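You operate a simulated robot arm through the tools that you are given. There is no shell and no other tool. Be economical: measure what you need, move in short steps, check, and stop when the job is done.

You run a simulated two-armed robot. Do the job below in one go: nothing can be reset, and whatever is moved stays where it is left.

## Task
Peel-test the orange sample and put it in the tray that the test chart gives.
Fine: hold the sample box while lifting it out; tape toward the sled, tab clamp shut, sled to its stop and home again, clamp open; the pull tester stays as it is.

The check looks at the end state, three seconds after you hand in, the way a careful person would. Anything else that was tipped, shoved, dropped, spilled or broken makes it a failure.

## Robot
Two 7-joint arms with two-finger parallel grippers on one trunk, on a base that drives. Base frame: it is fixed to the floor where the robot stands at the start and does not move with it; the origin is under the middle of the robot, x ahead of it, y to its left, z up; the surface under the hand at the start is at about z = 88. Lengths are in cm, angles in rad, forces in N, time in s.
The left shoulder is at the start at [7, 13.4, 130.1], the right one opposite. With the tool pointing down near the work surface each hand reaches from about 10 to 62 cm from the robot's upright axis, wherever it stands, measured 20 degrees to its own side. Places, roughly: clear key [50, 60, 90]; peel sled [70, -10, 90]; seat of the peel jig [70, -10, 90]; tab clamp [60, -10, 90]; tester crank [70, 60, 100]; tester shield [70, 80, 100]. Payload 1.57 kg a hand.
The TCP of each hand is the grasp point between the finger pads, 3 cm short of the fingertips. In the tool frame z runs along the fingers and y along their closing line. Largest opening 8 cm; finger width 1.7, thickness 1.2; the body of the gripper, 4 by 8.2 cm, starts 8 cm behind the TCP.
Orientation is told as [roll, pitch, yaw] about the base's x, y, z axes, in that order, counted from this pose: with the fingers straight down and closing along the base's y, the tool's x points along the base's -x, its y along +y and its z along -z.

## Interface
- The arms move only by the tool step_arm. It takes "left_plan", "right_plan" or both (then of equal length, played together; a hand with none holds still); each is one flat list of numbers, 7 for each row, row after row: the finger opening in m, from 0 to 0.08, then the shift along the tool's x, y, z in units of 200 mm (1.0 is 200 mm), then the turn, a rotation vector about the tool's x, y, z in units of 60 degrees (1.0 is 60 degrees). In form: [gripper, x, y, z, ax, ay, az, gripper, x, y, z, ax, ay, az, ...]. A call has 1 to 8 rows; each row is the pose to reach, as a shift and turn from the pose commanded when the call began, along the tool's axes at that moment. A call with a number of a shift or a turn outside -1 to 1 is refused whole. Each row takes 0.2 s and may step no farther than 5 cm and 0.15 rad from the row before; otherwise, or with a gripper value out of range, the whole call is refused. A pose out of reach is approached as far as the arm can. The call stops where the force on the tool passes 60 N (or 10 N more than at its start, if that is more) or the arm is blocked; 0.2 s more then pass. Each finger travels about 15.3 cm/s and halts on what it meets, pressing with about 25 N; the grip force reading is that of the motor and also rises with nothing between the fingers. The clock runs only during rows and for 0.2 s after the last one: add rows that repeat a pose to give the fingers time. The reply holds the time, the measured pose of the TCP, the force on the tool along the base axes, the opening and the grip force, in the units named above and with some noise, with the torque about the TCP (base axes, N m) and any sound that the robot's microphone picked up, and new pictures: "show" is both (left out), scene, wrist or none (wrist: the cameras of the hands that moved).
- Cameras (640 x 400 px; columns grow to the right, rows downward): "scene" is now at [12.88, 1.19, 151.34]; the picture's right is [0.17, -0.98, 0.00], its down [-0.72, -0.13, -0.69] and it looks along [0.68, 0.12, -0.73] (base axes); focal length 274 px, centre (320, 200). "left" rides on the left gripper at [7.2, 0.7, -12.2] in its tool frame; the picture's right is [-0.09, 1.00, 0.00], its down [-0.84, -0.08, -0.54] and it looks along [-0.54, -0.05, 0.84] (tool axes); focal length 238 px, centre (320, 200). "right" rides on the right gripper at [7.2, -0.7, -12.2] in its tool frame; the picture's right is [0.09, 1.00, 0.00], its down [-0.84, 0.08, -0.54] and it looks along [-0.54, 0.05, 0.84] (tool axes); focal length 238 px, centre (320, 200). There is no depth. A picture from a camera that has moved, and an enlarged one, comes with that camera's place and axes in the base frame and with its lens.
- slide_trunk(by): slides the trunk up (or, below 0, down) by that many cm; the arms and the scene camera ride with it, the base frame stays. It gives what a move gives, with no picture.
- base_move(legs): drives the robot by 1 to 6 legs, each [ahead, left, turn to the left] in cm, cm and rad, along the robot's own axes; the way and the turn of a leg run together, so that a leg with both is an arc; at most 150 cm and 3.142 rad a leg. The arms and the cameras ride along, it lands a little off, and it stops where it bumps. It gives what a move gives, and a new picture of the scene camera.
- head_to(pan, tilt): turns the head with the scene camera to pan (to the left, within 1.501 rad either way) and tilt (down, from -0.506 to 1.204), counted from straight ahead of the robot. It gives what a move gives, and a new picture of the scene camera.
- close_up(camera, box): a new picture of the part [left, top, right, bottom] of that camera's present view, enlarged. The clock stands still meanwhile.
- hand_in(): hands the job in; it is judged then, once.

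Go step by step. Nothing tells you exact positions but the pictures and the camera data: compare them with the known pose of the tool, close in by small moves and look again before you grip or let go. The budget is 120 turns and 260 pictures, counting those below and the enlarged ones. Unless the task says otherwise, let go and move clear before handing in, and close with one line.

The tools are called after ">>>" as name(argument=value, ...) on one line, values as JSON. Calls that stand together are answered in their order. step_arm: Moves the arms, as the interface text tells. Its arguments: {"type":"object","properties":{"left_plan":{"type":"array","items":{"type":"number"}},"right_plan":{"type":"array","items":{"type":"number"}},"show":{"type":"string","enum":["both","scene","wrist","none"]}},"required":[]} The other tools are called the same way: slide_trunk (by) slides the trunk up or down; base_move (legs) drives the base; head_to (pan, tilt) turns the head that bears the scene camera; close_up (camera, box) takes an enlarged picture of a part of a camera's view; hand_in () hands the job in.

At the start:

```text
time: 0.0
left_tool_pos: [39.2, 20.0, 129.0]
left_tool_rot: [0.001, 0.0, 0.0]
left_wrist_force: [0.6, -0.3, 0.1]
left_wrist_torque: [-0.04, 0.01, -0.01]
left_gripper_width: 8.0
left_grip_force: 0.0
right_tool_pos: [43.76, -8.9, 123.52]
right_tool_rot: [0.001, -0.001, 0.0]
right_wrist_force: [0.2, -0.5, 0.4]
right_wrist_torque: [0.0, -0.01, 0.01]
right_gripper_width: 7.99
right_grip_force: 0.0
trunk travel left (down, up): [-87.5, 6.5]
robot x, y, heading: [0.31, -0.16, -0.004]
head pan, tilt: [0.176, 0.815]
```

scene: 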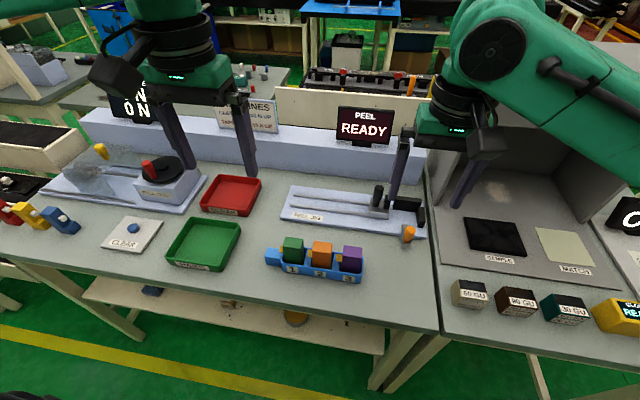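
right: 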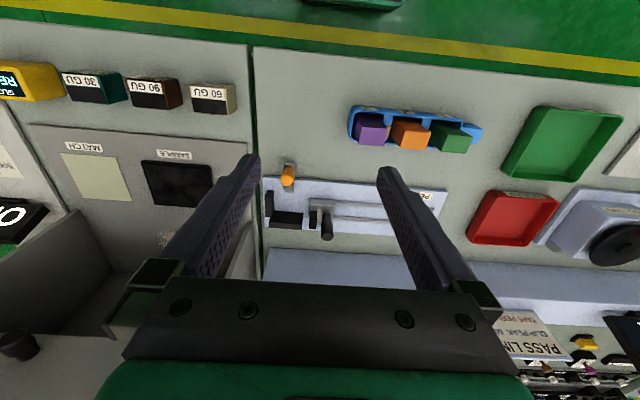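
left: 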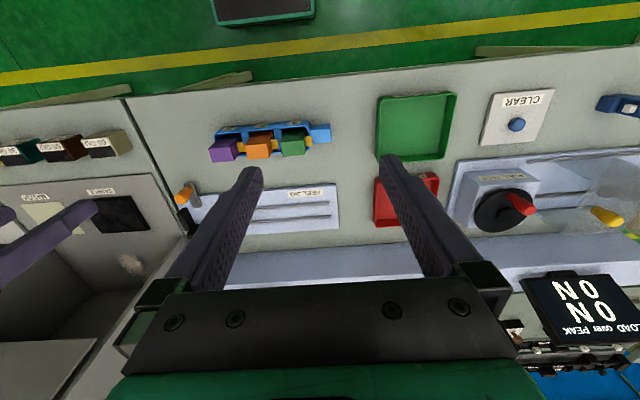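

I see a bench with a blue sample box holding green, orange and purple samples, a peel jig with an orange lever (tab clamp) and sled, trays in red and green, and a chart. I take enlarged pictures first to read the details.

>>> close_up(camera="scene", box=[250, 170, 440, 290])

>>> close_up(camera="scene", box=[90, 70, 410, 270])

>>> close_up(camera="right", box=[240, 80, 560, 260])

>>> close_up(camera="scene", box=[210, 90, 290, 140])

```text
3.33 times, centred on (345, 230) of scene
camera zoom: at [12.88, 1.19, 151.34], right [0.17, -0.98, 0.0], down [-0.72, -0.13, -0.69], along [0.68, 0.12, -0.73], focal length 914 px, centre (237, 100)
```

zoom: 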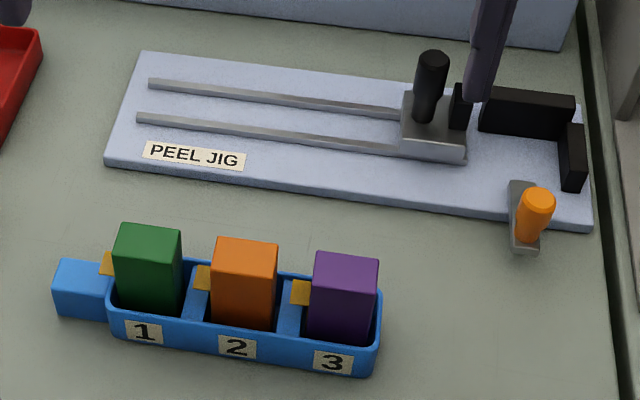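

```text
2.00 times, centred on (250, 170) of scene
camera zoom: at [12.88, 1.19, 151.34], right [0.17, -0.98, 0.0], down [-0.72, -0.13, -0.69], along [0.68, 0.12, -0.73], focal length 548 px, centre (460, 260)
```

zoom: 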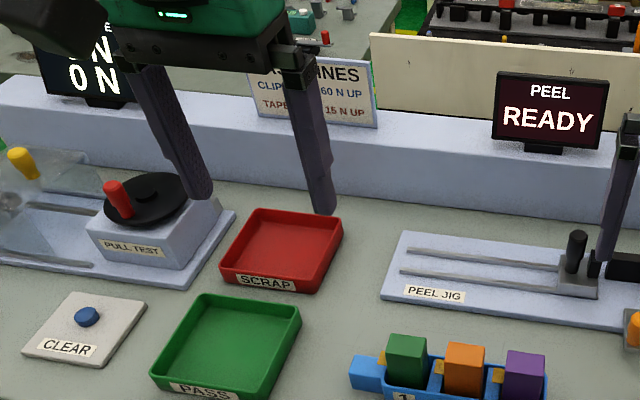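

```text
2.00 times, centred on (400, 170) of right
camera zoom: at [36.52, -9.51, 135.79], right [-0.09, 1.0, 0.0], down [0.84, 0.08, 0.54], along [0.54, 0.05, -0.84], focal length 477 px, centre (160, 260)
```

zoom: 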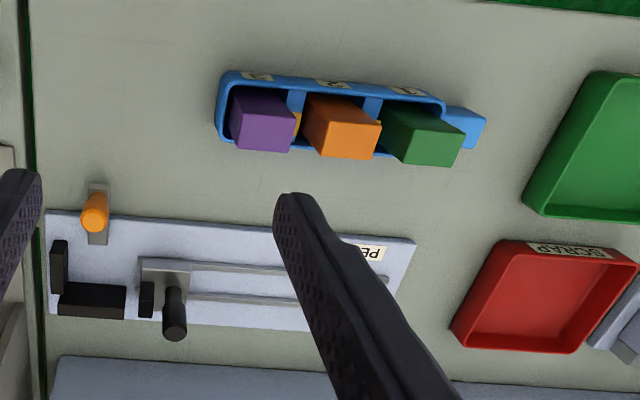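

```text
8.00 times, centred on (250, 115) of scene
camera zoom: at [12.88, 1.19, 151.34], right [0.17, -0.98, 0.0], down [-0.72, -0.13, -0.69], along [0.68, 0.12, -0.73], focal length 2194 px, centre (880, 880)
```

zoom: 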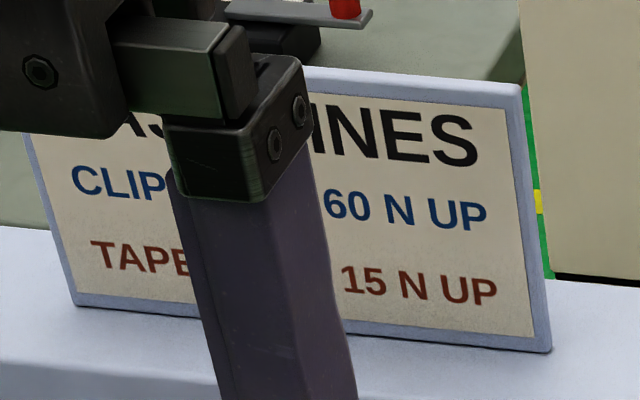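

The orange sample is around (48, 7), top near z 99. I'll look around with the head to find the robot's front clearance and the jig's details.

>>> head_to(pan=0.0, tilt=1.2)

>>> head_to(pan=-0.2, tilt=0.75)

>>> close_up(camera="right", box=[460, 280, 640, 392])

```text
time: 0.9
left_tool_pos: [39.2, 20.13, 129.04]
left_tool_rot: [-0.001, 0.0, -0.001]
left_wrist_force: [0.6, -0.1, -0.2]
left_wrist_torque: [0.01, 0.0, 0.0]
left_gripper_width: 7.98
left_grip_force: 0.1
right_tool_pos: [43.75, -8.99, 123.39]
right_tool_rot: [-0.001, 0.002, -0.002]
right_wrist_force: [-0.2, 0.9, 0.5]
right_wrist_torque: [0.03, 0.01, 0.03]
right_gripper_width: 8.0
right_grip_force: 0.1
trunk travel left (down, up): [-87.5, 6.5]
robot x, y, heading: [0.1, -0.03, -0.002]
head pan, tilt: [0.0, 1.201]
camera scene: at [10.61, -0.2, 148.69], right [0.0, -1.0, 0.0], down [-0.93, 0.0, -0.36], along [0.36, 0.0, -0.93], focal length 274 px, centre (320, 200)
```

scene: 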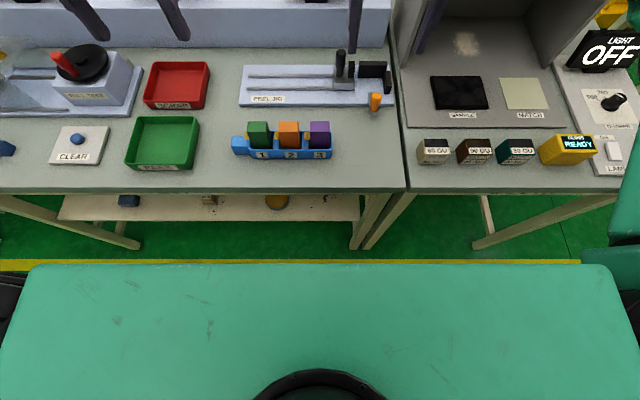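

```text
time: 1.8
left_tool_pos: [39.31, 20.05, 128.91]
left_tool_rot: [0.0, 0.0, 0.001]
left_wrist_force: [-0.1, 0.0, 0.2]
left_wrist_torque: [-0.01, 0.02, 0.03]
left_gripper_width: 8.02
left_grip_force: 0.1
right_tool_pos: [43.63, -8.89, 123.5]
right_tool_rot: [0.0, -0.001, -0.001]
right_wrist_force: [-0.1, -0.8, 0.4]
right_wrist_torque: [0.0, -0.02, -0.01]
right_gripper_width: 8.01
right_grip_force: 0.1
trunk travel left (down, up): [-87.5, 6.5]
robot x, y, heading: [-0.24, 0.35, 0.001]
head pan, tilt: [-0.201, 0.75]
camera scene: at [13.13, -1.85, 151.86], right [-0.2, -0.98, 0.0], down [-0.67, 0.14, -0.73], along [0.72, -0.15, -0.68], focal length 274 px, centre (320, 200)
```

scene: 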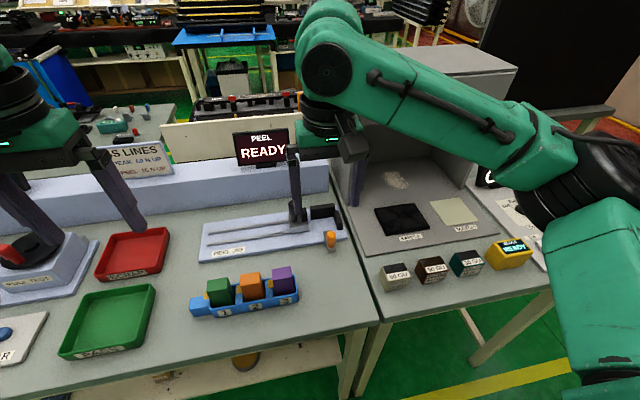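

```text
3.56 times, centred on (550, 336) of right
camera zoom: at [36.52, -9.51, 135.8], right [-0.09, 1.0, 0.0], down [0.84, 0.08, 0.54], along [0.54, 0.05, -0.84], focal length 848 px, centre (-498, -284)
```

zoom: 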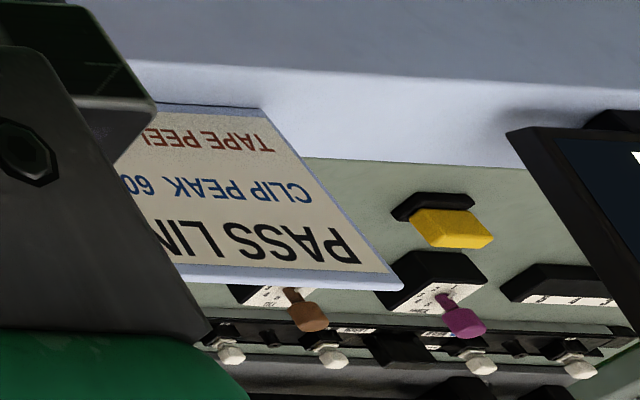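

The robot has some 6 cm ahead of it and the pass line for tape is "peel 15 N up". I zoom on the jig and box from this new view.

>>> close_up(camera="scene", box=[190, 190, 360, 296])

>>> close_up(camera="scene", box=[290, 190, 354, 270])

>>> close_up(camera="left", box=[160, 100, 340, 240])

>>> close_up(camera="right", box=[260, 150, 360, 250])

```text
3.76 times, centred on (275, 243) of scene
camera zoom: at [13.13, -1.85, 151.86], right [-0.2, -0.98, 0.0], down [-0.67, 0.14, -0.73], along [0.72, -0.15, -0.68], focal length 1032 px, centre (489, 38)
```

zoom: 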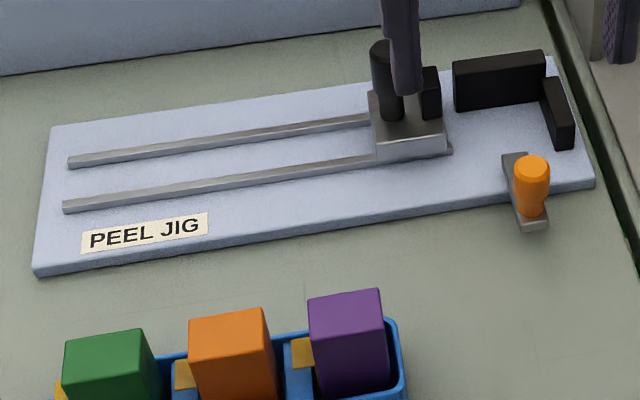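

```text
5.00 times, centred on (322, 230) of scene
camera zoom: at [13.13, -1.85, 151.86], right [-0.2, -0.98, 0.0], down [-0.67, 0.14, -0.73], along [0.72, -0.15, -0.68], focal length 1371 px, centre (310, 50)
```

zoom: 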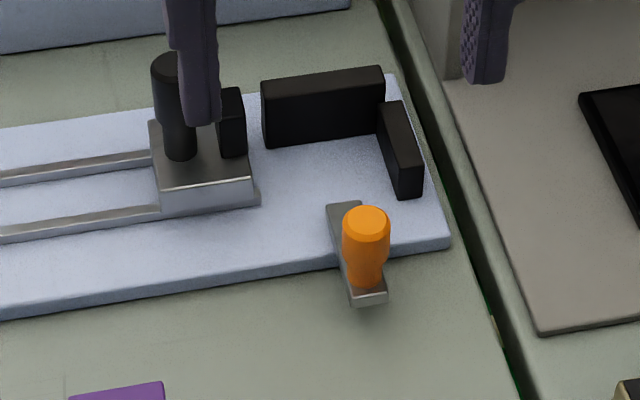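

```text
2.86 times, centred on (250, 170) of left
camera zoom: at [32.08, 20.55, 141.16], right [0.09, 1.0, 0.0], down [0.84, -0.08, 0.54], along [0.54, -0.05, -0.84], focal length 681 px, centre (520, 286)
```

zoom: 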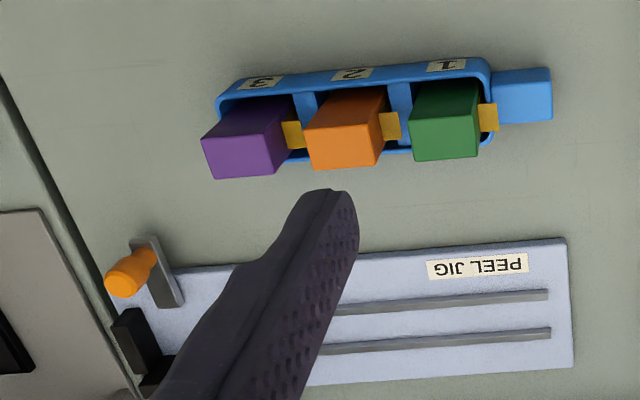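

```text
4.00 times, centred on (310, 200) of right
camera zoom: at [36.52, -9.51, 135.8], right [-0.09, 1.0, 0.0], down [0.84, 0.08, 0.54], along [0.54, 0.05, -0.84], focal length 953 px, centre (360, 200)
```

zoom: 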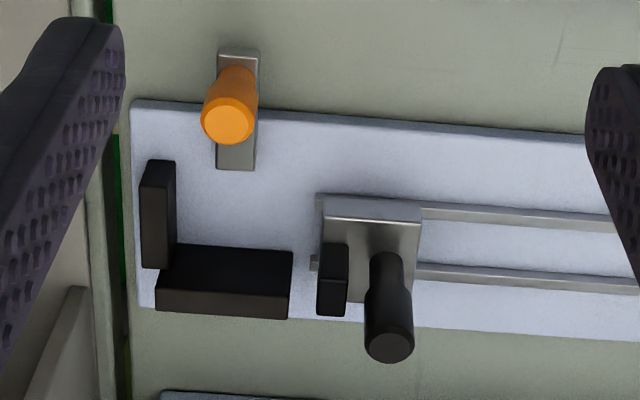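

Jig corner seat is about (69.4, -18), clamp knob about (57.3, -13.8, top 98), box handle about (47.4, 19.5). I turn both hands so they close along base x, while moving nearer to the box.

>>> step_arm(right_plan=[0.08, -0.017, 0.05, 0.033, 0, 0, -0.125, 0.08, -0.033, 0.1, 0.067, 0, 0, -0.25, 0.08, -0.05, 0.15, 0.1, 0, 0, -0.375, 0.08, -0.067, 0.2, 0.133, 0, 0, -0.5, 0.08, -0.083, 0.25, 0.167, 0, 0, -0.625, 0.08, -0.1, 0.3, 0.2, 0, 0, -0.75], left_plan=[0.08, -0.033, 0, 0.067, 0, 0, 0.125, 0.08, -0.067, 0, 0.133, 0, 0, 0.25, 0.08, -0.1, 0, 0.2, 0, 0, 0.375, 0.08, -0.133, 0, 0.267, 0, 0, 0.5, 0.08, -0.167, 0, 0.333, 0, 0, 0.625, 0.08, -0.2, 0, 0.4, 0, 0, 0.75], show="none")

>>> step_arm(right_plan=[0.08, 0, 0, 0, 0, 0, -0.125, 0.08, 0, 0, 0, 0, 0, -0.25, 0.08, 0, 0, 0, 0, 0, -0.375, 0.08, 0, 0, 0, 0, 0, -0.5, 0.08, 0, 0, 0, 0, 0, -0.625, 0.08, 0, 0, 0, 0, 0, -0.75, 0.08, 0, 0, 0, 0, 0, -0.75], left_plan=[0.08, 0, 0, 0, 0, 0, 0.125, 0.08, 0, 0, 0, 0, 0, 0.25, 0.08, 0, 0, 0, 0, 0, 0.375, 0.08, 0, 0, 0, 0, 0, 0.5, 0.08, 0, 0, 0, 0, 0, 0.625, 0.08, 0, 0, 0, 0, 0, 0.75, 0.08, 0, 0, 0, 0, 0, 0.75])

```text
time: 3.2
left_tool_pos: [43.49, 20.13, 120.79]
left_tool_rot: [-0.002, 0.0, -0.788]
left_wrist_force: [0.4, -0.9, -0.6]
left_wrist_torque: [0.02, -0.02, 0.02]
left_gripper_width: 8.0
left_grip_force: 0.0
right_tool_pos: [45.75, -2.83, 119.53]
right_tool_rot: [0.0, -0.001, 0.787]
right_wrist_force: [0.1, 0.1, -0.2]
right_wrist_torque: [-0.01, 0.01, -0.03]
right_gripper_width: 7.99
right_grip_force: 0.1
trunk travel left (down, up): [-87.5, 6.5]
robot x, y, heading: [-0.18, 0.22, 0.005]
head pan, tilt: [-0.201, 0.75]
```

```text
time: 4.8
left_tool_pos: [43.19, 20.09, 120.92]
left_tool_rot: [0.001, 0.001, -1.572]
left_wrist_force: [0.2, -0.3, -0.1]
left_wrist_torque: [0.0, -0.01, 0.01]
left_gripper_width: 8.01
left_grip_force: 0.0
right_tool_pos: [45.69, -2.87, 119.58]
right_tool_rot: [-0.001, 0.0, 1.573]
right_wrist_force: [1.2, 0.8, 0.5]
right_wrist_torque: [0.01, 0.01, 0.0]
right_gripper_width: 7.99
right_grip_force: 0.1
trunk travel left (down, up): [-87.5, 6.5]
robot x, y, heading: [-0.08, -0.01, -0.001]
head pan, tilt: [-0.201, 0.75]
camera scene: at [13.13, -1.86, 151.86], right [-0.2, -0.98, 0.0], down [-0.67, 0.14, -0.73], along [0.72, -0.15, -0.68], focal length 274 px, centre (320, 200)
camera right: at [46.36, -10.06, 131.81], right [-1.0, -0.09, 0.0], down [-0.08, 0.84, 0.54], along [-0.05, 0.54, -0.84], focal length 238 px, centre (320, 200)
camera left: at [43.91, 27.1, 133.14], right [1.0, -0.09, 0.0], down [-0.08, -0.84, 0.54], along [-0.05, -0.54, -0.84], focal length 238 px, centre (320, 200)
```

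scene: 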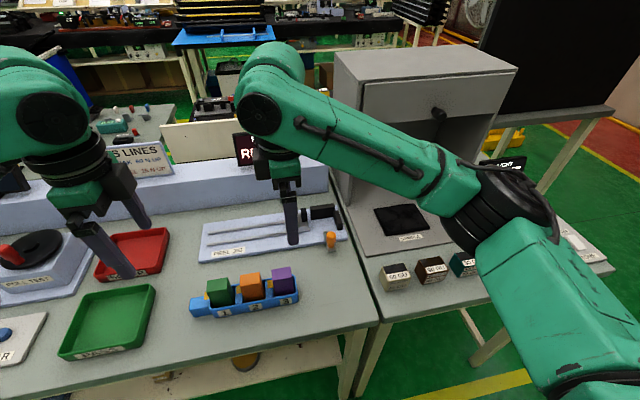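
right: 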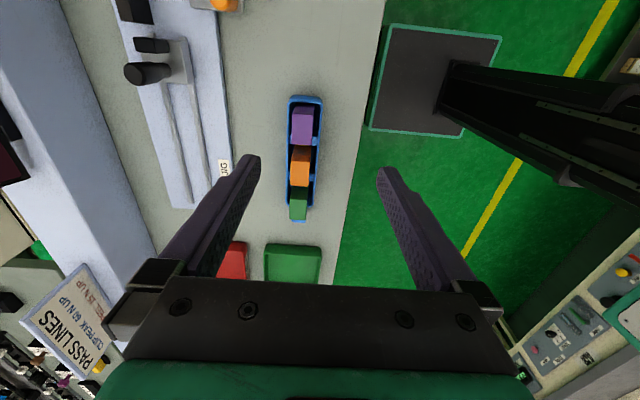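
left: 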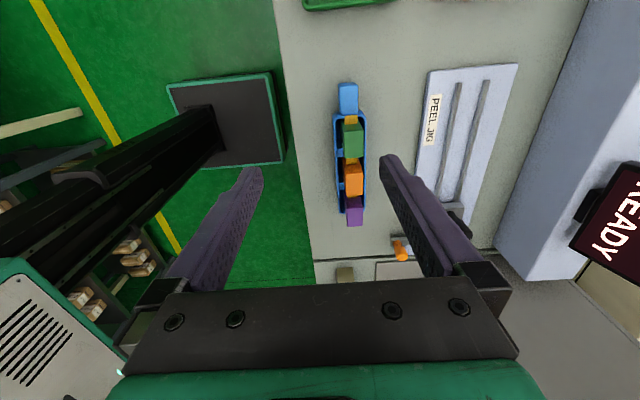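

Both hands are turned; I zoom in on the box from both wrists to fix its place.

>>> close_up(camera="right", box=[264, 84, 354, 234])

>>> close_up(camera="left", box=[310, 74, 400, 234])

```text
2.67 times, centred on (309, 159) of right
camera zoom: at [46.36, -10.06, 131.81], right [-1.0, -0.09, 0.0], down [-0.08, 0.84, 0.54], along [-0.05, 0.54, -0.84], focal length 636 px, centre (349, 309)
```

zoom: 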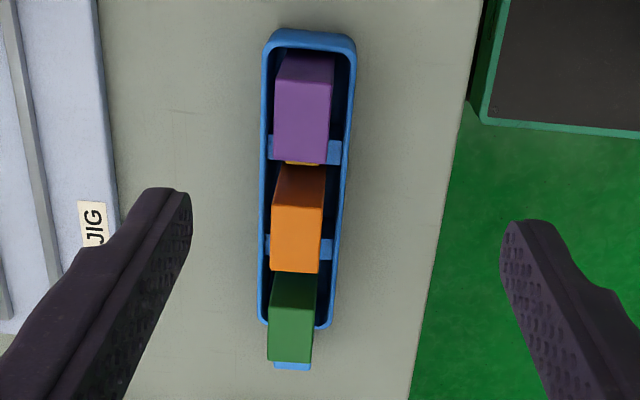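

```text
2.50 times, centred on (355, 154) of left
camera zoom: at [43.91, 27.1, 133.14], right [1.0, -0.09, 0.0], down [-0.08, -0.84, 0.54], along [-0.05, -0.54, -0.84], focal length 596 px, centre (232, 315)
```

zoom: 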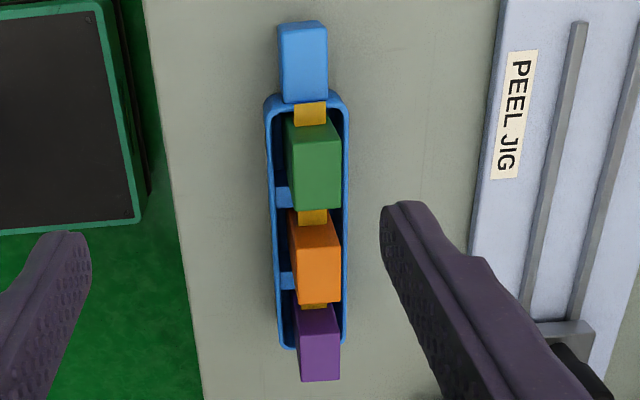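

Orange sample top is at (47.95, 7.1, 97.7), about 2.8 x 4.4 cm; box handle centre is (47.9, 19.7). I lower the left hand above the handle and bring the right hand above the sample.

>>> step_arm(left_plan=[0.07, 0, 0.06, 0.2, 0, 0, 0, 0.07, 0, 0.12, 0.4, 0, 0, 0, 0.07, 0, 0.18, 0.6, 0, 0, 0, 0.07, 0, 0.235, 0.8, 0, 0, 0, 0.07, 0, 0.235, 0.95, 0, 0, 0, 0.07, 0, 0.235, 0.95, 0, 0, 0], right_plan=[0.07, -0.12, -0.03, 0.1, 0, 0, 0, 0.07, -0.24, -0.06, 0.2, 0, 0, 0, 0.07, -0.36, -0.09, 0.3, 0, 0, 0, 0.07, -0.48, -0.112, 0.38, 0, 0, 0, 0.07, -0.5, -0.112, 0.38, 0, 0, 0, 0.07, -0.5, -0.112, 0.38, 0, 0, 0])

```text
time: 6.2
left_tool_pos: [48.0, 19.83, 102.04]
left_tool_rot: [0.001, 0.0, -1.572]
left_wrist_force: [0.1, 0.5, 0.3]
left_wrist_torque: [-0.02, -0.02, -0.02]
left_gripper_width: 7.0
left_grip_force: 0.1
right_tool_pos: [47.81, 6.95, 112.06]
right_tool_rot: [0.001, -0.001, 1.572]
right_wrist_force: [0.4, 0.7, -0.3]
right_wrist_torque: [-0.01, -0.01, -0.01]
right_gripper_width: 7.0
right_grip_force: 0.1
trunk travel left (down, up): [-87.5, 6.5]
robot x, y, heading: [0.43, -0.39, -0.001]
head pan, tilt: [-0.201, 0.75]
camera scene: at [13.05, -1.94, 151.87], right [-0.2, -0.98, 0.0], down [-0.67, 0.14, -0.73], along [0.72, -0.15, -0.68], focal length 274 px, centre (320, 200)
camera right: at [48.49, -0.2, 124.22], right [-1.0, -0.09, 0.0], down [-0.08, 0.84, 0.54], along [-0.05, 0.54, -0.84], focal length 238 px, centre (320, 200)
camera left: at [48.6, 26.91, 114.2], right [1.0, -0.09, 0.0], down [-0.08, -0.84, 0.54], along [-0.05, -0.54, -0.84], focal length 238 px, centre (320, 200)
```

scene: 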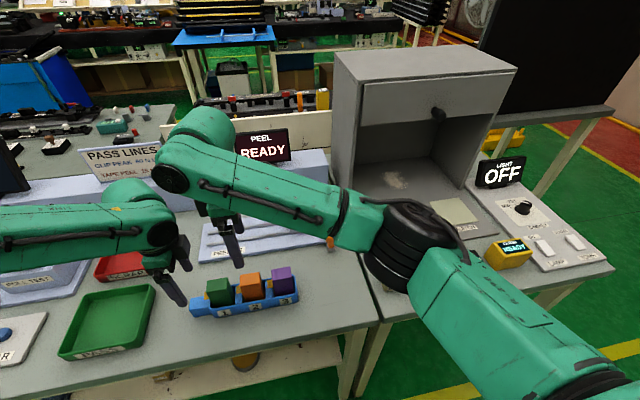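
right: 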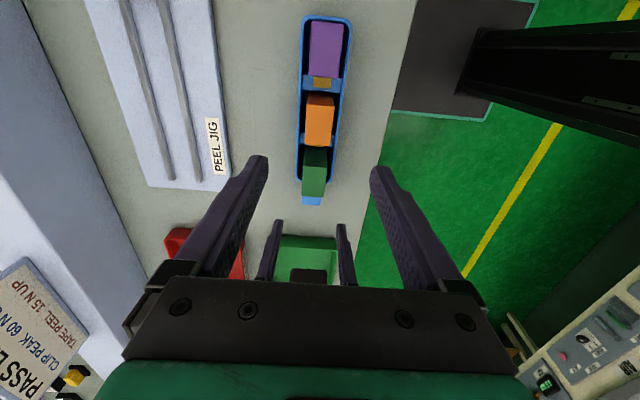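
left: 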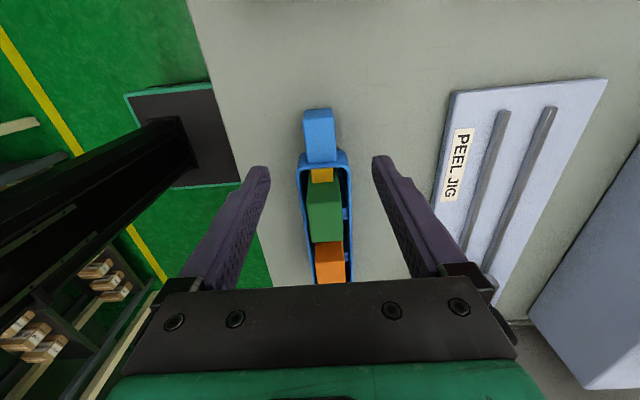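

The left hand is centred over the handle. I lower it to z 93 and close on the handle.

>>> step_arm(left_plan=[0.07, 0, 0, 0.2, 0, 0, 0, 0.07, 0, 0, 0.4, 0, 0, 0, 0.07, 0, 0, 0.45, 0, 0, 0, 0.07, 0, 0, 0.45, 0, 0, 0])

>>> close_up(camera="right", box=[230, 150, 390, 290])

```text
time: 7.2
left_tool_pos: [46.35, 21.03, 95.12]
left_tool_rot: [-0.001, 0.001, -1.571]
left_wrist_force: [-1.1, 0.0, -0.4]
left_wrist_torque: [0.01, 0.03, -0.01]
left_gripper_width: 7.01
left_grip_force: 0.1
left hand out of reach, approached as far as the arm can: row 2, 3, 4
right_tool_pos: [47.95, 6.97, 111.89]
right_tool_rot: [0.003, 0.0, 1.572]
right_wrist_force: [-0.5, 0.1, 0.0]
right_wrist_torque: [0.0, 0.01, -0.03]
right_gripper_width: 6.98
right_grip_force: 0.2
trunk travel left (down, up): [-87.5, 6.5]
robot x, y, heading: [-0.07, 0.09, -0.001]
head pan, tilt: [-0.201, 0.75]
camera scene: at [13.22, -1.88, 151.85], right [-0.2, -0.98, 0.0], down [-0.67, 0.14, -0.73], along [0.72, -0.15, -0.68], focal length 274 px, centre (320, 200)
camera left: at [46.98, 28.04, 107.35], right [1.0, -0.09, 0.0], down [-0.08, -0.84, 0.54], along [-0.05, -0.54, -0.84], focal length 238 px, centre (320, 200)
```

scene: 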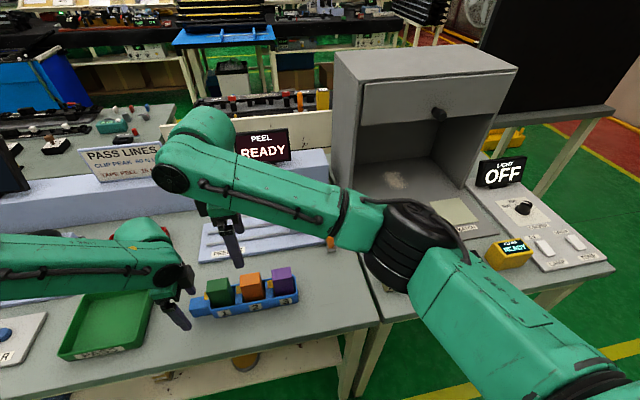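
left: 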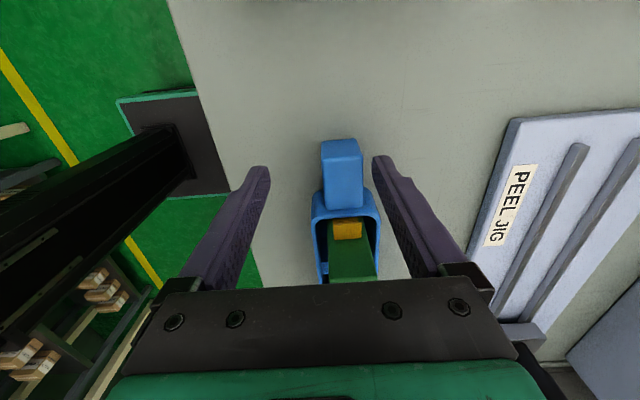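

```text
2.86 times, centred on (310, 220) of right
camera zoom: at [48.63, -0.16, 124.18], right [-1.0, -0.09, 0.0], down [-0.08, 0.84, 0.54], along [-0.05, 0.54, -0.84], focal length 681 px, centre (349, 143)
```

zoom: 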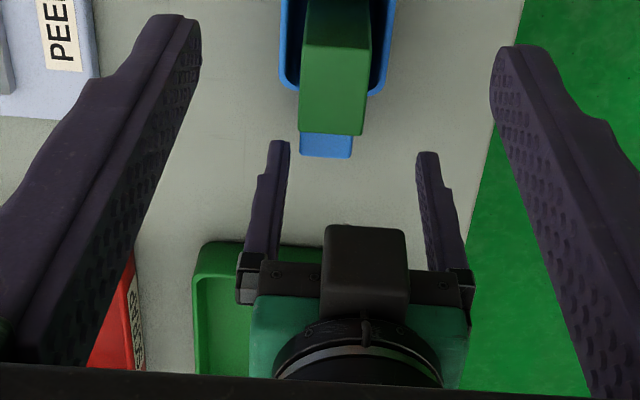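

The left arm falls short at this height, so I raise both hands and lower the trunk to gain reach.

>>> step_arm(left_plan=[0.07, 0, 0, 0.2, 0, 0, 0, 0.07, 0, 0, 0, 0, 0, 0, 0.07, 0, 0, -0.2, 0, 0, 0, 0.07, 0, 0, -0.4, 0, 0, 0], right_plan=[0.07, 0, 0, -0.15, 0, 0, 0, 0.07, 0, 0, -0.3, 0, 0, 0, 0.07, 0, 0, -0.4, 0, 0, 0, 0.07, 0, 0, -0.4, 0, 0, 0], show="none")

```text
time: 8.2
left_tool_pos: [46.01, 20.95, 103.25]
left_tool_rot: [0.002, -0.002, -1.572]
left_wrist_force: [-0.7, 0.0, 0.4]
left_wrist_torque: [0.02, -0.04, 0.02]
left_gripper_width: 7.01
left_grip_force: 0.1
left hand out of reach, approached as far as the arm can: row 1
right_tool_pos: [47.71, 7.03, 120.02]
right_tool_rot: [-0.002, 0.001, 1.571]
right_wrist_force: [-0.3, 0.4, -0.7]
right_wrist_torque: [0.0, 0.01, -0.02]
right_gripper_width: 6.97
right_grip_force: 0.1
trunk travel left (down, up): [-87.5, 6.5]
robot x, y, heading: [0.05, -0.18, -0.002]
head pan, tilt: [-0.201, 0.75]
```

>>> step_arm(left_plan=[0.07, 0, 0.05, -0.2, 0, 0, 0, 0.07, -0.03, 0.1, -0.4, 0, 0, 0, 0.07, -0.05, 0.1, -0.6, 0, 0, 0], show="none")

>>> slide_trunk(by=-14)

>>> step_arm(left_plan=[0.07, 0, 0, 0.05, 0, 0, 0, 0.07, 0, 0, 0.1, 0, 0, 0])

```text
time: 9.0
left_tool_pos: [48.32, 19.77, 115.26]
left_tool_rot: [0.0, -0.001, -1.572]
left_wrist_force: [-1.1, 0.4, 0.9]
left_wrist_torque: [0.0, 0.04, -0.03]
left_gripper_width: 7.0
left_grip_force: 0.0
right_tool_pos: [47.85, 7.0, 120.02]
right_tool_rot: [0.001, -0.004, 1.569]
right_wrist_force: [0.0, 0.0, -0.1]
right_wrist_torque: [-0.04, 0.02, 0.01]
right_gripper_width: 6.97
right_grip_force: 0.1
trunk travel left (down, up): [-87.5, 6.5]
robot x, y, heading: [-0.08, -0.08, -0.004]
head pan, tilt: [-0.201, 0.75]
```

```text
time: 10.6
left_tool_pos: [48.38, 19.67, 101.25]
left_tool_rot: [0.0, -0.001, -1.571]
left_wrist_force: [-0.5, 0.1, 0.5]
left_wrist_torque: [-0.03, 0.03, 0.0]
left_gripper_width: 6.99
left_grip_force: 0.0
right_tool_pos: [47.86, 6.94, 106.05]
right_tool_rot: [0.001, 0.0, 1.57]
right_wrist_force: [0.7, 0.8, -0.6]
right_wrist_torque: [-0.02, 0.0, -0.01]
right_gripper_width: 7.0
right_grip_force: 0.0
trunk travel left (down, up): [-73.5, 20.5]
robot x, y, heading: [0.07, -0.01, -0.001]
head pan, tilt: [-0.201, 0.75]
```

```text
time: 11.2
left_tool_pos: [48.48, 19.8, 99.23]
left_tool_rot: [-0.001, 0.0, -1.568]
left_wrist_force: [0.9, -0.6, -0.8]
left_wrist_torque: [0.01, -0.01, 0.0]
left_gripper_width: 6.99
left_grip_force: 0.1
right_tool_pos: [47.84, 6.88, 105.97]
right_tool_rot: [0.001, 0.001, 1.572]
right_wrist_force: [0.5, -0.3, -0.8]
right_wrist_torque: [0.05, -0.04, -0.01]
right_gripper_width: 7.0
right_grip_force: 0.0
trunk travel left (down, up): [-73.5, 20.5]
robot x, y, heading: [0.08, -0.13, -0.005]
head pan, tilt: [-0.201, 0.75]
camera scene: at [13.16, -1.85, 137.86], right [-0.2, -0.98, 0.0], down [-0.67, 0.14, -0.73], along [0.72, -0.15, -0.68], focal length 274 px, centre (320, 200)
camera left: at [49.09, 26.87, 111.4], right [1.0, -0.09, 0.0], down [-0.08, -0.84, 0.54], along [-0.05, -0.54, -0.84], focal length 238 px, centre (320, 200)
```

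scene: 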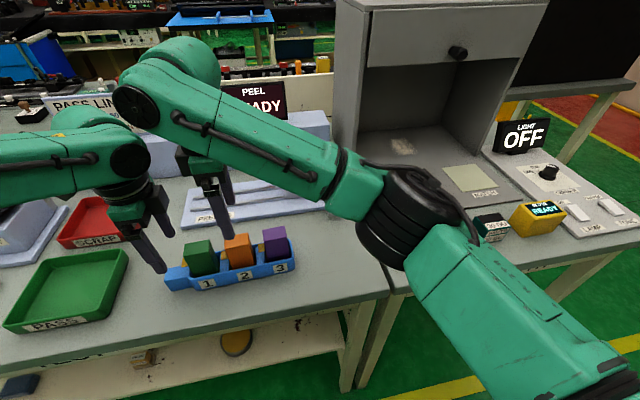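
left: 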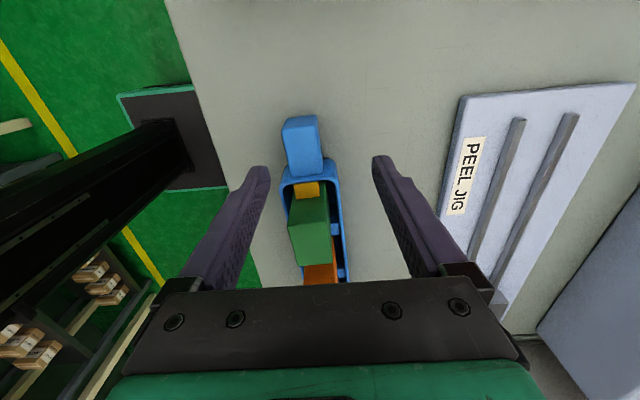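

The handle seems to lie a little more to the left finger than before; I check with the right camera whether the box was nudged.

>>> step_arm(right_plan=[0.07, 0, 0, 0, 0, 0, 0], show="wrist")

>>> close_up(camera="scene", box=[150, 220, 310, 320])

>>> close_up(camera="left", box=[260, 100, 380, 290])

```text
time: 11.6
left_tool_pos: [48.43, 19.79, 99.2]
left_tool_rot: [0.0, 0.0, -1.571]
left_wrist_force: [0.3, -0.1, -0.1]
left_wrist_torque: [0.0, 0.02, 0.01]
left_gripper_width: 6.97
left_grip_force: 0.0
right_tool_pos: [47.99, 6.92, 106.0]
right_tool_rot: [-0.001, 0.0, 1.568]
right_wrist_force: [0.2, -0.9, 0.5]
right_wrist_torque: [0.0, 0.04, 0.04]
right_gripper_width: 7.02
right_grip_force: 0.1
trunk travel left (down, up): [-73.5, 20.5]
robot x, y, heading: [-0.22, 0.54, -0.003]
head pan, tilt: [-0.201, 0.75]
camera right: at [48.59, -0.09, 118.33], right [-1.0, -0.09, 0.0], down [-0.08, 0.84, 0.54], along [-0.05, 0.54, -0.84], focal length 238 px, centre (320, 200)
```

right: 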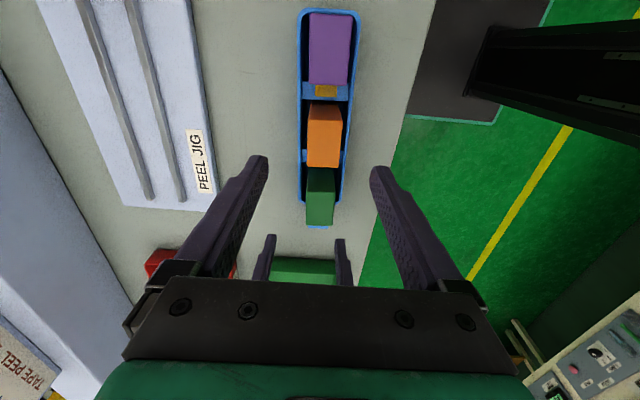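

```text
4.00 times, centred on (230, 270) of scene
camera zoom: at [13.14, -1.85, 137.86], right [-0.2, -0.98, 0.0], down [-0.67, 0.14, -0.73], along [0.72, -0.15, -0.68], focal length 1097 px, centre (680, -80)
```

zoom: 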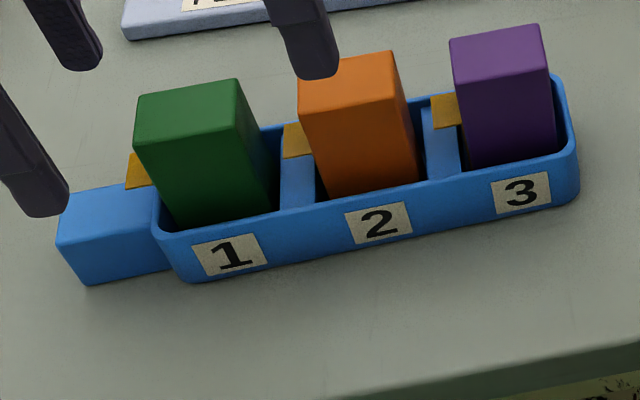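

```text
2.11 times, centred on (320, 195) of left
camera zoom: at [49.08, 26.87, 111.4], right [1.0, -0.09, 0.0], down [-0.08, -0.84, 0.54], along [-0.05, -0.54, -0.84], focal length 502 px, centre (320, 210)
```

zoom: 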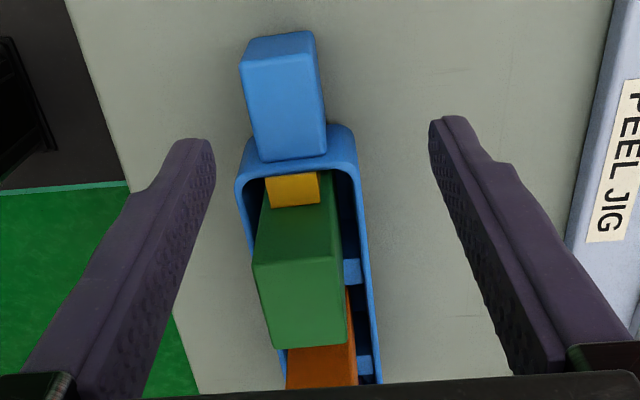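

The box handle was nudged about 1 cm toward the robot. I centre the left hand on it (x 47.0), grip it, and will slide it back to its place.

>>> step_arm(left_plan=[0.07, 0, -0.072, 0, 0, 0, 0, 0.07, 0, -0.072, 0.15, 0, 0, 0, 0.07, 0, -0.072, 0.31, 0, 0, 0, 0.07, 0, -0.072, 0.31, 0, 0, 0])

>>> close_up(camera="left", box=[230, 130, 410, 290])

```text
time: 12.6
left_tool_pos: [47.03, 19.84, 92.97]
left_tool_rot: [0.002, 0.001, -1.569]
left_wrist_force: [0.0, 0.0, -0.3]
left_wrist_torque: [0.04, -0.01, 0.0]
left_gripper_width: 7.0
left_grip_force: 0.0
right_tool_pos: [47.88, 6.96, 105.99]
right_tool_rot: [0.002, 0.001, 1.571]
right_wrist_force: [-0.3, 0.8, -0.1]
right_wrist_torque: [-0.01, 0.02, 0.0]
right_gripper_width: 6.99
right_grip_force: 0.1
trunk travel left (down, up): [-73.5, 20.5]
robot x, y, heading: [0.32, 0.19, 0.004]
head pan, tilt: [-0.201, 0.75]
camera scene: at [13.04, -1.86, 137.87], right [-0.2, -0.98, 0.0], down [-0.67, 0.14, -0.73], along [0.72, -0.15, -0.68], focal length 274 px, centre (320, 200)
camera left: at [47.66, 26.88, 105.08], right [1.0, -0.09, 0.0], down [-0.08, -0.84, 0.54], along [-0.05, -0.54, -0.84], focal length 238 px, centre (320, 200)
```

scene: 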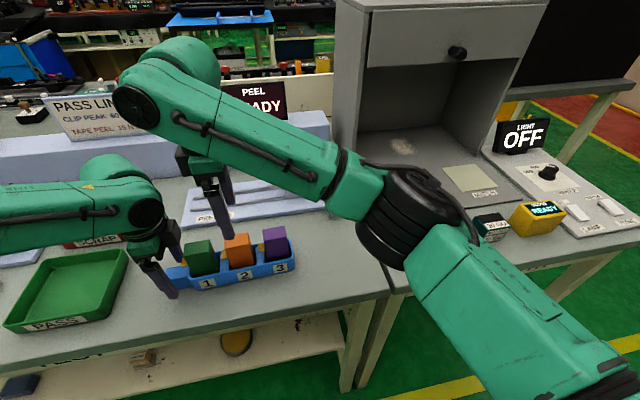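
left: 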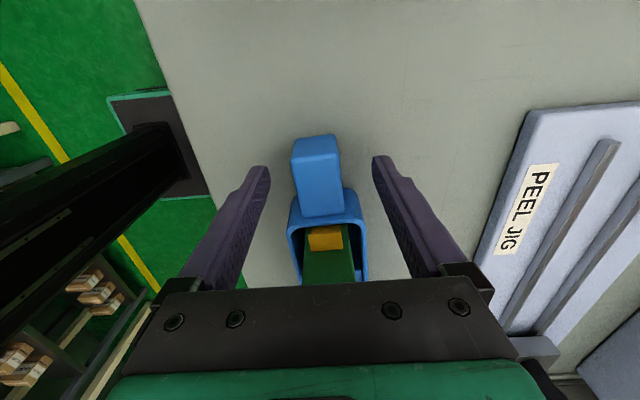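

```text
2.50 times, centred on (320, 210) of left
camera zoom: at [47.66, 26.88, 105.08], right [1.0, -0.09, 0.0], down [-0.08, -0.84, 0.54], along [-0.05, -0.54, -0.84], focal length 596 px, centre (320, 175)
```

zoom: 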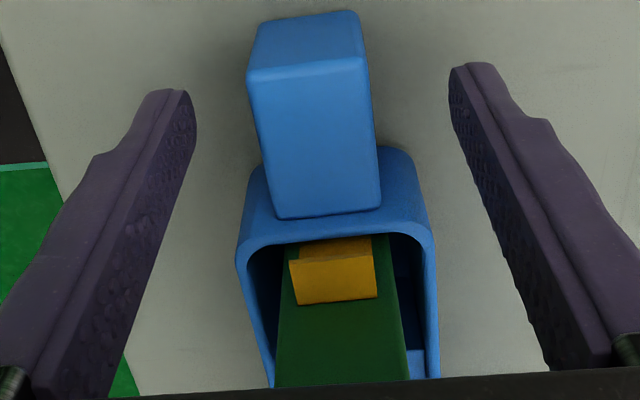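

The handle sits centred between the left fingers. I close on it.

>>> step_arm(left_plan=[0.05, 0, 0, 0, 0, 0, 0, 0.03, 0, 0, 0, 0, 0, 0, 0.02, 0, 0, 0, 0, 0, 0, 0.02, 0, 0, 0, 0, 0, 0], show="wrist")

```text
time: 13.6
left_tool_pos: [47.07, 19.8, 92.81]
left_tool_rot: [0.0, -0.001, -1.567]
left_wrist_force: [0.1, -0.8, -1.1]
left_wrist_torque: [0.01, -0.03, 0.13]
left_gripper_width: 2.96
left_grip_force: 25.2
right_tool_pos: [47.89, 7.02, 105.98]
right_tool_rot: [0.0, 0.0, 1.571]
right_wrist_force: [-0.2, 0.1, 0.5]
right_wrist_torque: [-0.01, -0.01, 0.0]
right_gripper_width: 7.0
right_grip_force: 0.0
trunk travel left (down, up): [-73.5, 20.5]
robot x, y, heading: [-0.07, 0.07, 0.002]
head pan, tilt: [-0.201, 0.75]
camera left: at [47.76, 26.88, 105.06], right [1.0, -0.09, 0.0], down [-0.08, -0.84, 0.54], along [-0.05, -0.54, -0.84], focal length 238 px, centre (320, 200)
```

left: 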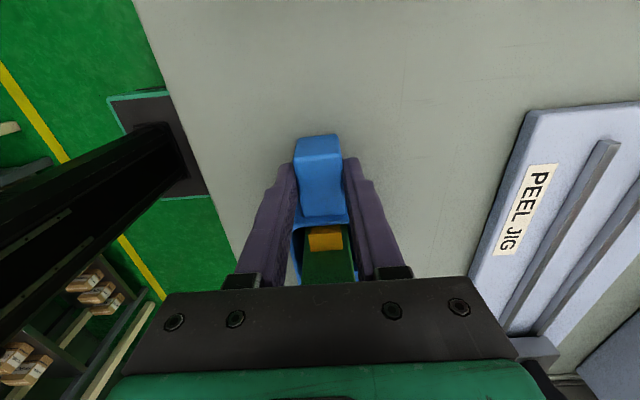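

Handle held (2.96 cm). I slide the box back by 0.9 cm in +x and look with the right camera.

>>> step_arm(left_plan=[0.02, 0, 0.022, 0, 0, 0, 0, 0.02, 0, 0.043, 0, 0, 0, 0, 0.02, 0, 0.043, 0, 0, 0, 0], right_plan=[0.07, 0, 0, 0, 0, 0, 0, 0.07, 0, 0, 0, 0, 0, 0, 0.07, 0, 0, 0, 0, 0, 0], show="wrist")

>>> close_up(camera="right", box=[270, 5, 370, 235])

```text
time: 14.4
left_tool_pos: [47.97, 19.74, 92.87]
left_tool_rot: [-0.002, -0.001, -1.571]
left_wrist_force: [-0.3, 0.7, -1.9]
left_wrist_torque: [0.22, 0.01, 0.02]
left_gripper_width: 2.95
left_grip_force: 25.0
right_tool_pos: [47.81, 6.99, 106.1]
right_tool_rot: [0.0, -0.001, 1.571]
right_wrist_force: [0.5, -0.5, -0.2]
right_wrist_torque: [0.02, -0.01, -0.02]
right_gripper_width: 6.99
right_grip_force: 0.0
trunk travel left (down, up): [-73.5, 20.5]
robot x, y, heading: [-0.21, -0.01, -0.001]
head pan, tilt: [-0.201, 0.75]
camera right: at [48.6, -0.08, 118.33], right [-1.0, -0.09, 0.0], down [-0.08, 0.84, 0.54], along [-0.05, 0.54, -0.84], focal length 238 px, centre (320, 200)
camera left: at [48.53, 26.85, 105.12], right [1.0, -0.09, 0.0], down [-0.08, -0.84, 0.54], along [-0.05, -0.54, -0.84], focal length 238 px, centre (320, 200)
```

right: 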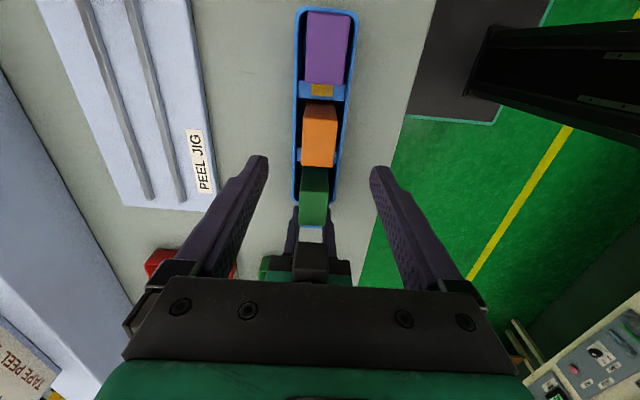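
left: 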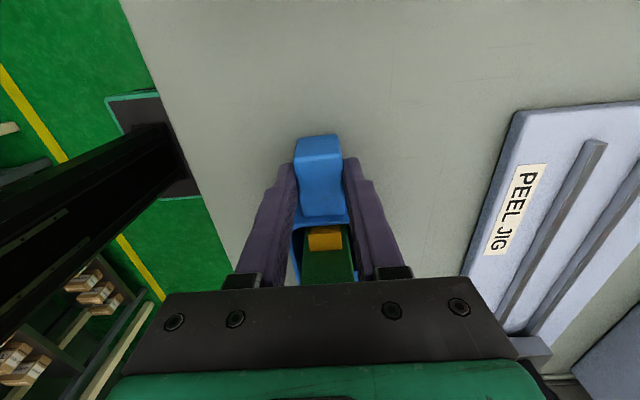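

```text
1.74 times, centred on (320, 120) of right
camera zoom: at [48.6, -0.08, 118.33], right [-1.0, -0.09, 0.0], down [-0.08, 0.84, 0.54], along [-0.05, 0.54, -0.84], focal length 414 px, centre (320, 339)
```

zoom: 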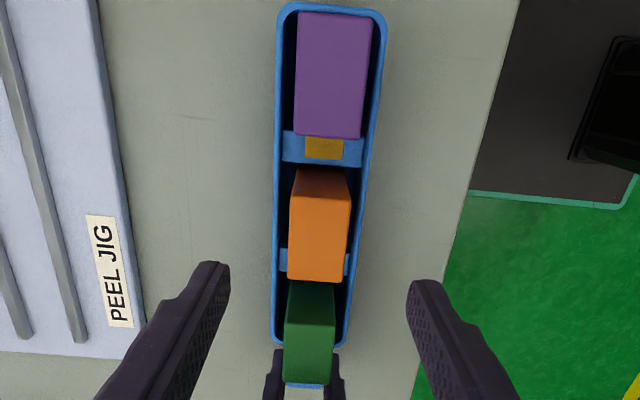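

Box is back in place and the orange sample is centred under the right hand at (47.9, 7.1). I lower the right hand to z 98 and close.

>>> step_arm(right_plan=[0.07, 0, 0, 0.2, 0, 0, 0, 0.07, 0, 0, 0.4, 0, 0, 0, 0.07, 0, 0, 0.4, 0, 0, 0, 0.05, 0, 0, 0.4, 0, 0, 0, 0.03, 0, 0, 0.4, 0, 0, 0, 0.015, 0, 0, 0.4, 0, 0, 0, 0.015, 0, 0, 0.4, 0, 0, 0], left_plan=[0.02, 0, 0, 0, 0, 0, 0, 0.02, 0, 0, 0, 0, 0, 0, 0.02, 0, 0, 0, 0, 0, 0, 0.02, 0, 0, 0, 0, 0, 0, 0.02, 0, 0, 0, 0, 0, 0, 0.02, 0, 0, 0, 0, 0, 0, 0.02, 0, 0, 0, 0, 0, 0], show="wrist")

```text
time: 16.0
left_tool_pos: [47.82, 19.75, 93.0]
left_tool_rot: [0.0, -0.001, -1.572]
left_wrist_force: [0.6, 0.0, -0.8]
left_wrist_torque: [0.15, 0.0, 0.01]
left_gripper_width: 2.93
left_grip_force: 25.2
right_tool_pos: [47.93, 7.07, 97.9]
right_tool_rot: [0.003, 0.001, 1.573]
right_wrist_force: [-0.7, 0.6, -0.5]
right_wrist_torque: [0.0, 0.01, 0.03]
right_gripper_width: 2.88
right_grip_force: 25.0
trunk travel left (down, up): [-73.5, 20.5]
robot x, y, heading: [0.24, -0.24, -0.003]
head pan, tilt: [-0.201, 0.75]
camera right: at [48.72, 0.0, 110.32], right [-1.0, -0.09, 0.0], down [-0.08, 0.84, 0.54], along [-0.05, 0.54, -0.84], focal length 238 px, centre (320, 200)
camera left: at [48.54, 26.86, 105.1], right [1.0, -0.09, 0.0], down [-0.08, -0.84, 0.54], along [-0.05, -0.54, -0.84], focal length 238 px, centre (320, 200)
```

right: 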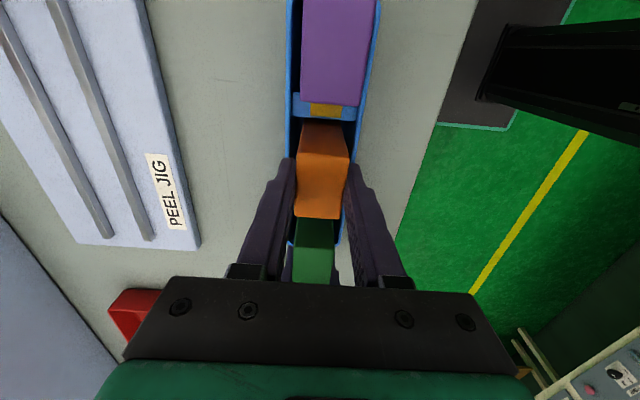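
left: 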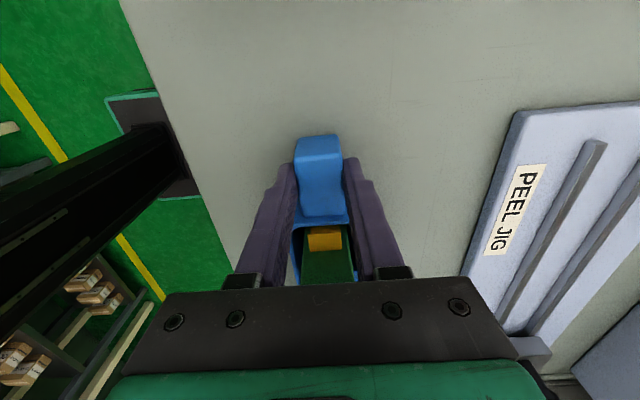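

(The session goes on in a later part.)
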